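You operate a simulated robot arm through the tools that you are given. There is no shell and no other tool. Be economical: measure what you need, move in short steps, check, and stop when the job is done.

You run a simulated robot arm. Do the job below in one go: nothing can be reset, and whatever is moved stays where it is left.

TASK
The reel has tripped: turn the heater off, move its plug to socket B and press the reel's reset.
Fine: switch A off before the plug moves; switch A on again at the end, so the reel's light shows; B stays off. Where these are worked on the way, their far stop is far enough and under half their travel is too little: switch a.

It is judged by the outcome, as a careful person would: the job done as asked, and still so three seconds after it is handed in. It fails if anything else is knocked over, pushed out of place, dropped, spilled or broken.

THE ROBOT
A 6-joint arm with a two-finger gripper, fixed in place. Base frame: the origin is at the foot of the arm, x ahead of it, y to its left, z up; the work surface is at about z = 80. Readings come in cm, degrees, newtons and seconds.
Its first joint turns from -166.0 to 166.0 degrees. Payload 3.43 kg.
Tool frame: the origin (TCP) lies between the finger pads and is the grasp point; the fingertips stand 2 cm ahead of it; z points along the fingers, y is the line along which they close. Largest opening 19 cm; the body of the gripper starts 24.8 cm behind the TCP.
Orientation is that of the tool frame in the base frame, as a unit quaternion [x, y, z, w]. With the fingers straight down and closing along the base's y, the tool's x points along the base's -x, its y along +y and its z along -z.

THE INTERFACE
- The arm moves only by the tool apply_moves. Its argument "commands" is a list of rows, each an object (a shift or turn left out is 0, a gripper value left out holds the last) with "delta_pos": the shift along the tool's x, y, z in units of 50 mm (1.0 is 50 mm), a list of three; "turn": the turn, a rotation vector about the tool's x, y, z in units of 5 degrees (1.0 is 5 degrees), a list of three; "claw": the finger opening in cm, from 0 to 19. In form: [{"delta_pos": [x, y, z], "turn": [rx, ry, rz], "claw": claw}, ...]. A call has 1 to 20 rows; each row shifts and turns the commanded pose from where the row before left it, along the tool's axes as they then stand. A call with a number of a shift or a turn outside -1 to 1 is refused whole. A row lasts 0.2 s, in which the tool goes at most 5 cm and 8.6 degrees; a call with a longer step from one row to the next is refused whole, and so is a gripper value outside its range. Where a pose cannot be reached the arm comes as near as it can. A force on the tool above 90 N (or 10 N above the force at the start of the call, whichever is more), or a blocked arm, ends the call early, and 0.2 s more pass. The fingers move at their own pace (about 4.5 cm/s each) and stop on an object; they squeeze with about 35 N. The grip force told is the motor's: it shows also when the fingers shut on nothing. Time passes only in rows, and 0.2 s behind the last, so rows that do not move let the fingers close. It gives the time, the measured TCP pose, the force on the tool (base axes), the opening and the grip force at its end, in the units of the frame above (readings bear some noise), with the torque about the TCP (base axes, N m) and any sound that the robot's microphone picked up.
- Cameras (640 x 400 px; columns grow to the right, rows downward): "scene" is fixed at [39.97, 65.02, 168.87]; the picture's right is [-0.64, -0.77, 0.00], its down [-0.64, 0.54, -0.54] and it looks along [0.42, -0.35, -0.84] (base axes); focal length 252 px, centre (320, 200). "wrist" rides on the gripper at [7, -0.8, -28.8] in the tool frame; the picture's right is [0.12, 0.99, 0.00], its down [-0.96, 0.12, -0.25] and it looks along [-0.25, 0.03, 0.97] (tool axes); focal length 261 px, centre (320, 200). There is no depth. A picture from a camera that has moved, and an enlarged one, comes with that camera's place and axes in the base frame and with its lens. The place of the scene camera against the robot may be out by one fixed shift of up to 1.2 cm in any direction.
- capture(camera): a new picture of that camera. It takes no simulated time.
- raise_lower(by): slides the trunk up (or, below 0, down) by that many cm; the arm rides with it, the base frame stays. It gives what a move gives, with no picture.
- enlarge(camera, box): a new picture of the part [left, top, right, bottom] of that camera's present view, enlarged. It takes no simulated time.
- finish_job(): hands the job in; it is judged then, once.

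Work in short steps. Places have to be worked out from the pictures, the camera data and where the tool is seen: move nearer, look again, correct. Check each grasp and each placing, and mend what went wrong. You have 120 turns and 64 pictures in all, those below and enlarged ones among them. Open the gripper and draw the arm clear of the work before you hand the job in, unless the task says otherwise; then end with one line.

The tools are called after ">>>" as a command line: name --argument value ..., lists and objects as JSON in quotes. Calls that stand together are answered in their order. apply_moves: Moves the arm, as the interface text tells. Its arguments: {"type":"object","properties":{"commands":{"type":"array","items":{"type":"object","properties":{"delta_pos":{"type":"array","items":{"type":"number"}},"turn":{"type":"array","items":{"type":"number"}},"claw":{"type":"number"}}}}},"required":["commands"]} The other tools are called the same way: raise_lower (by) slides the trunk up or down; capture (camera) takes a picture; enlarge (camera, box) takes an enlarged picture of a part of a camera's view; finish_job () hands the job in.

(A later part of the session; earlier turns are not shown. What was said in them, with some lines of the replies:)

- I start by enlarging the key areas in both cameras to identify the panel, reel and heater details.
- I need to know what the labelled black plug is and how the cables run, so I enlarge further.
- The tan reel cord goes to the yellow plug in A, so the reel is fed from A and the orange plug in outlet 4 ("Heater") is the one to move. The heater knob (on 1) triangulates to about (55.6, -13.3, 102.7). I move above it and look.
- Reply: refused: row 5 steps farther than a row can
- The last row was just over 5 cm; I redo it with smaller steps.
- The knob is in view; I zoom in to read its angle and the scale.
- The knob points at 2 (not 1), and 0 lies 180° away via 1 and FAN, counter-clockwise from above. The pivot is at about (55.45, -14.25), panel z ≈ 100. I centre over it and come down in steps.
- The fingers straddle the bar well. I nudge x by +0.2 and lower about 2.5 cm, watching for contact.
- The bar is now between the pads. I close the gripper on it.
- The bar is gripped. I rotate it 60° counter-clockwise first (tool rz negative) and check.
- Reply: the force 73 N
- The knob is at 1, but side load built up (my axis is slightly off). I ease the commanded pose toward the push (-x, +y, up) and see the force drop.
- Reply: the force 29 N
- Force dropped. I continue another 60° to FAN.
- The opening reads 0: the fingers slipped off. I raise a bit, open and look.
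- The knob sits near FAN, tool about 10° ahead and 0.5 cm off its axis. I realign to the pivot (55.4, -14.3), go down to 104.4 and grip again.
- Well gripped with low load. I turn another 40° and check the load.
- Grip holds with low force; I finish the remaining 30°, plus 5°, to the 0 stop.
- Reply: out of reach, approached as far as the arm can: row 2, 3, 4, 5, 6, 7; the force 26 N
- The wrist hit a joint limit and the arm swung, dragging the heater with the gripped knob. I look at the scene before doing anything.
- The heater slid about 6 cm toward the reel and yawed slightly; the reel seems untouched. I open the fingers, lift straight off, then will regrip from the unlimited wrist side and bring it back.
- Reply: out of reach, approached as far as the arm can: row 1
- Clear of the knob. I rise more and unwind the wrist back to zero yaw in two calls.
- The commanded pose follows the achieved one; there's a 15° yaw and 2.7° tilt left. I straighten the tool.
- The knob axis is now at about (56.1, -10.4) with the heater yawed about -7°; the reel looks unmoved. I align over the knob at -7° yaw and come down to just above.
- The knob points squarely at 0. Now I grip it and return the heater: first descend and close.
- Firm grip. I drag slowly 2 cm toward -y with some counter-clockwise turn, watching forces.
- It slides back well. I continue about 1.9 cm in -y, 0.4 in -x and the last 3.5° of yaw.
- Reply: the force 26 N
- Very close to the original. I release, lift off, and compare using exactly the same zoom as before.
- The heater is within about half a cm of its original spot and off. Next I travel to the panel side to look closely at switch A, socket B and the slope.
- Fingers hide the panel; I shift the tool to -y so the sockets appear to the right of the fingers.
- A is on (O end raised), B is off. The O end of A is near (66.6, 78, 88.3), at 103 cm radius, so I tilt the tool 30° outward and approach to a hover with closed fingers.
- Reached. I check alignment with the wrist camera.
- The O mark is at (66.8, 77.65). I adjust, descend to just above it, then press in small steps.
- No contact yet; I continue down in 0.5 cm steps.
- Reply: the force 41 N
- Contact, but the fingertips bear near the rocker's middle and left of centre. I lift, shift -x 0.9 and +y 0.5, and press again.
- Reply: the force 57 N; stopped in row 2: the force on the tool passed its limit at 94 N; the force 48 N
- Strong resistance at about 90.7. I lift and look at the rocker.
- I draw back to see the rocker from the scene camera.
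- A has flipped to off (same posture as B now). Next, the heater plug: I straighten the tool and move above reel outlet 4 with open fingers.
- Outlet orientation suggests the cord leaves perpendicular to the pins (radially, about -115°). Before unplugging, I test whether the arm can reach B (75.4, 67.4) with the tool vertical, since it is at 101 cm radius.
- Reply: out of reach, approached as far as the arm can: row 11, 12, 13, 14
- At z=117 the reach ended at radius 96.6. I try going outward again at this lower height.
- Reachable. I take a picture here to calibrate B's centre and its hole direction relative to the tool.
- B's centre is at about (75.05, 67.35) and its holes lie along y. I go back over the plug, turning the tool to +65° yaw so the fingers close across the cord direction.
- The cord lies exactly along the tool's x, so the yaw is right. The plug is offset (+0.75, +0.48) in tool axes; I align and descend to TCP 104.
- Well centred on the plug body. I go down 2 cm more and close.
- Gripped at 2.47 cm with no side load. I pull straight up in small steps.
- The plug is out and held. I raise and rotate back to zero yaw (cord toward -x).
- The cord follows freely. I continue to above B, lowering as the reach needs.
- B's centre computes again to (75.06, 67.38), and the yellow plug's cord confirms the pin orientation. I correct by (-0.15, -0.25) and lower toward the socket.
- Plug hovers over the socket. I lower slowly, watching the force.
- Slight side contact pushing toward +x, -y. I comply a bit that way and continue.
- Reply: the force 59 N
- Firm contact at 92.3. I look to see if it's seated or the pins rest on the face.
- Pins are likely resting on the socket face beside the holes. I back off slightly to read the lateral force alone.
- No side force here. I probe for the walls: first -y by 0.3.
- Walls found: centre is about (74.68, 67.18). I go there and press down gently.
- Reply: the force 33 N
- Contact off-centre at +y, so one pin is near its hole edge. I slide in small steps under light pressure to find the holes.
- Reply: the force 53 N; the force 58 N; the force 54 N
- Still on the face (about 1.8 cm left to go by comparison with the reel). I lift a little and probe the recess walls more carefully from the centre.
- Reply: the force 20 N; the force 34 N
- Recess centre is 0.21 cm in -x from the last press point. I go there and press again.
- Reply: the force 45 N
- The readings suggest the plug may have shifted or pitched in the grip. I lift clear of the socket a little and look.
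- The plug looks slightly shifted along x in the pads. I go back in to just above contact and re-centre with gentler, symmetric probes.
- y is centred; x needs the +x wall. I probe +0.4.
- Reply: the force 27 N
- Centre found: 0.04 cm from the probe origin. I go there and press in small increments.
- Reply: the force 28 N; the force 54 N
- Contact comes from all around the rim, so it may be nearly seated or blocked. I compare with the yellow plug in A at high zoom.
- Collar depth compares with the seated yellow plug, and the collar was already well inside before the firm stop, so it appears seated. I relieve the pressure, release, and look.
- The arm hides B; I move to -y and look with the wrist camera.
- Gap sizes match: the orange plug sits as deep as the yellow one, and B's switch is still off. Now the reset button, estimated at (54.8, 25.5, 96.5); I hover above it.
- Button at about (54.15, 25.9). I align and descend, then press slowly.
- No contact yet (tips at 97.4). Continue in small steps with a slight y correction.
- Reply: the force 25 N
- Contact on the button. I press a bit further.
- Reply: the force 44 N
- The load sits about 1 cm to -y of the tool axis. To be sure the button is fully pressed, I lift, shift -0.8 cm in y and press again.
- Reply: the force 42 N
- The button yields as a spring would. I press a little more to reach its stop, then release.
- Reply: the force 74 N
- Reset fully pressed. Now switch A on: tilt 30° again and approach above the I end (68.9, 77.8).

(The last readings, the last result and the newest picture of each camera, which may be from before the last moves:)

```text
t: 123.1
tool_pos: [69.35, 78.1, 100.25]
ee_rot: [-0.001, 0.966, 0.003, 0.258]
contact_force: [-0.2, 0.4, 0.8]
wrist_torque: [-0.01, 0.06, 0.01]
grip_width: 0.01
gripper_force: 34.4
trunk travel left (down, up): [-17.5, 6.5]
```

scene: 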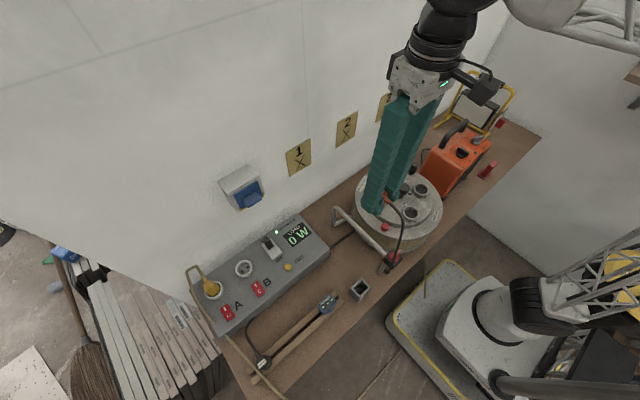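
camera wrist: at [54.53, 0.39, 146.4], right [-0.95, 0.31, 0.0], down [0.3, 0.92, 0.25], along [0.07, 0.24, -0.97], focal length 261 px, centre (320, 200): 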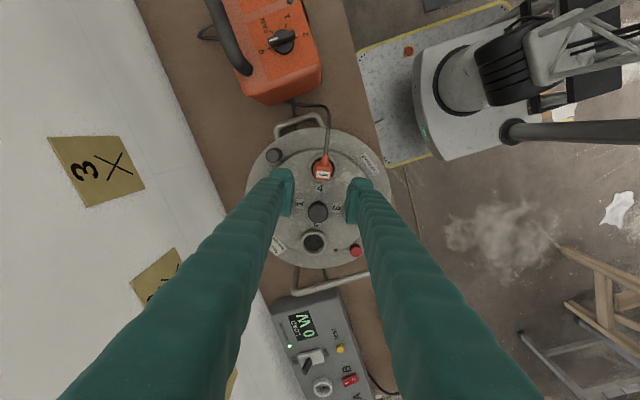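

In position. I descend vertically to 92.7, then press in small steps.

>>> apply_moves --commands '[{"delta_pos": [0.3, 0, 0.52]}, {"delta_pos": [0.3, 0, 0.52]}, {"delta_pos": [0.15, 0, 0.26]}, {}]'

>>> apply_moves --commands '[{"delta_pos": [0.05, 0, 0.087]}, {"delta_pos": [0.05, 0, 0.087]}, {"delta_pos": [0.03, 0, 0.05]}, {}]'

```text
t: 124.1
tool_pos: [69.22, 78.04, 92.84]
ee_rot: [0.0, 0.966, 0.002, 0.259]
contact_force: [-0.5, -0.1, -0.1]
wrist_torque: [0.02, 0.0, 0.01]
grip_width: 0.0
gripper_force: 34.8
trunk travel left (down, up): [-17.5, 6.5]
```

```text
t: 125.1
tool_pos: [69.32, 78.1, 91.59]
ee_rot: [0.0, 0.966, 0.002, 0.259]
contact_force: [0.5, 0.1, -0.4]
wrist_torque: [-0.04, 0.01, 0.01]
grip_width: 0.0
gripper_force: 34.1
trunk travel left (down, up): [-17.5, 6.5]
```

>>> apply_moves --commands '[{"delta_pos": [0.04, 0, 0.07]}, {"delta_pos": [0.03, 0, 0.05]}, {}]'

>>> apply_moves --commands '[{"delta_pos": [0.03, 0, 0.05]}, {}]'

```text
t: 125.9
tool_pos: [69.24, 78.18, 90.82]
ee_rot: [-0.001, 0.966, 0.003, 0.258]
contact_force: [0.0, 0.0, -0.1]
wrist_torque: [0.0, 0.03, 0.04]
grip_width: 0.0
gripper_force: 34.0
trunk travel left (down, up): [-17.5, 6.5]
```

```text
t: 126.5
tool_pos: [69.32, 78.12, 90.72]
ee_rot: [0.0, 0.966, 0.004, 0.258]
contact_force: [3.8, 6.8, 13.4]
wrist_torque: [0.05, 0.04, -0.01]
grip_width: 0.6
gripper_force: 34.0
trunk travel left (down, up): [-17.5, 6.5]
```

Contact. I press on.

>>> apply_moves --commands '[{"delta_pos": [0.03, 0, 0.052]}, {}]'

>>> apply_moves --commands '[{"delta_pos": [0.03, 0, 0.052]}, {}]'

```text
t: 127.1
tool_pos: [69.23, 78.06, 90.7]
ee_rot: [-0.002, 0.966, 0.006, 0.259]
contact_force: [9.8, 9.0, 40.4]
wrist_torque: [0.14, 0.16, 0.14]
grip_width: 0.59
gripper_force: 34.5
trunk travel left (down, up): [-17.5, 6.5]
```

```text
t: 127.7
tool_pos: [69.31, 78.07, 90.8]
ee_rot: [-0.001, 0.966, 0.006, 0.26]
contact_force: [20.5, 11.1, 75.2]
wrist_torque: [-0.04, 0.24, 0.54]
grip_width: 0.58
gripper_force: 34.3
trunk travel left (down, up): [-17.5, 6.5]
```

It's stiff at 90.7. I back off and check the switch and the reel's light together.

>>> apply_moves --commands '[{"delta_pos": [-0.2, 0, -0.35]}, {"delta_pos": [0, 0, -0.9]}, {"delta_pos": [0, 0, -0.9]}, {"delta_pos": [0.6, 0, -0.7]}, {"delta_pos": [0.6, 0, -0.7]}, {"delta_pos": [0.5, 0, -0.8]}, {"delta_pos": [0, 0.6, -0.7]}, {}]'

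>>> enlarge --camera "scene" --box '[210, 210, 402, 330]'

```text
t: 129.5
tool_pos: [50.03, 80.99, 108.24]
ee_rot: [-0.001, 0.966, 0.003, 0.258]
contact_force: [-0.4, 0.3, -0.6]
wrist_torque: [-0.03, -0.01, 0.03]
grip_width: 0.01
gripper_force: 34.5
trunk travel left (down, up): [-17.5, 6.5]
```

```text
3.33 times, centred on (306, 270) of scene
camera zoom: at [39.97, 65.02, 168.87], right [-0.64, -0.77, 0.0], down [-0.64, 0.54, -0.54], along [0.42, -0.35, -0.84], focal length 839 px, centre (367, -33)
```

zoom: 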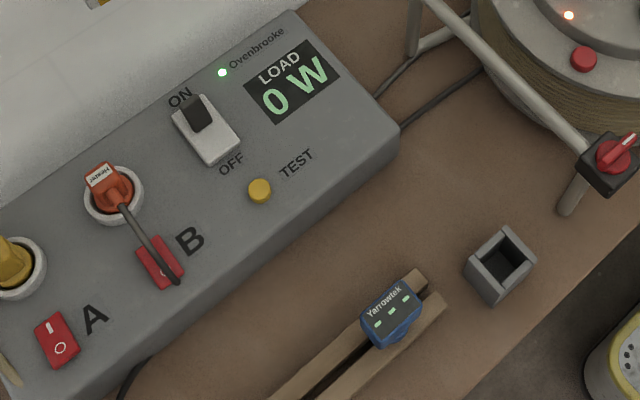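

The reel's light is on and the load reads 0 W. One close check of switches A and B against the original posture.

>>> enlarge --camera "scene" --box '[210, 272, 274, 322]'

```text
8.00 times, centred on (242, 297) of scene
camera zoom: at [39.97, 65.02, 168.87], right [-0.64, -0.77, 0.0], down [-0.64, 0.54, -0.54], along [0.42, -0.35, -0.84], focal length 2013 px, centre (944, -576)
```

zoom: 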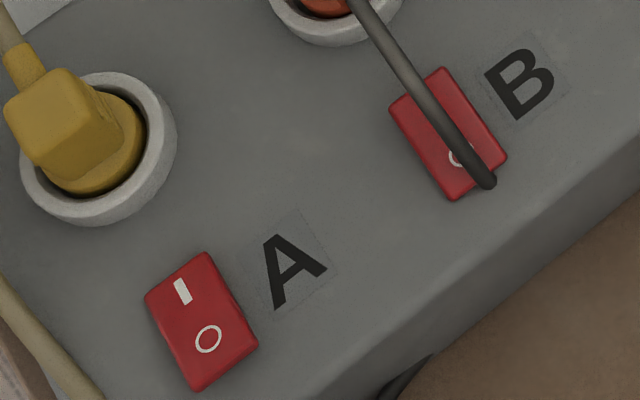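

A is exactly back in its on posture and B is off. I open the gripper and draw the arm up and clear.

>>> apply_moves --commands '[{"delta_pos": [0, 0, -0.9], "claw": 10}, {"delta_pos": [0, 0, -0.9]}, {"delta_pos": [0, 0, -0.9]}, {"delta_pos": [0, 0, -0.9]}, {}, {}]'

>>> capture --camera "scene"

```text
t: 130.9
tool_pos: [41.02, 81.11, 123.52]
ee_rot: [-0.002, 0.966, 0.003, 0.258]
contact_force: [0.2, 0.4, 0.4]
wrist_torque: [-0.03, 0.03, 0.02]
grip_width: 9.97
gripper_force: 0.1
trunk travel left (down, up): [-17.5, 6.5]
```

```text
1 pictures are left
```

scene: 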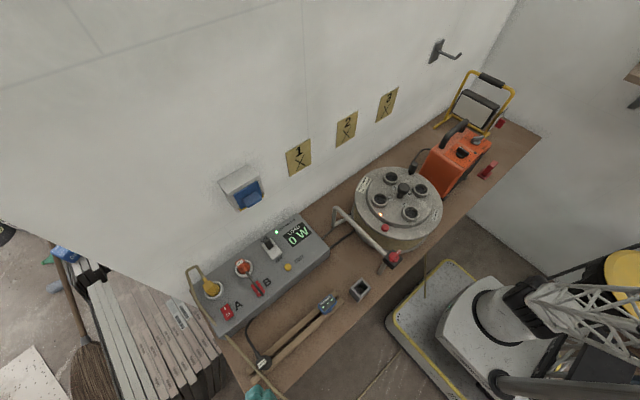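

Everything is in place: the heater is off, its plug is in B, A is on, B is off and the reel's light shows. I hand the job in.

>>> finish_job

```text
The job is handed in.
```

The heater is off, its plug is in socket B, the reel is reset, A is back on with the reel's light showing, and B is off; I dragged the heater about 4 cm by its knob on the way and put it back to within about half a centimetre of where it stood.
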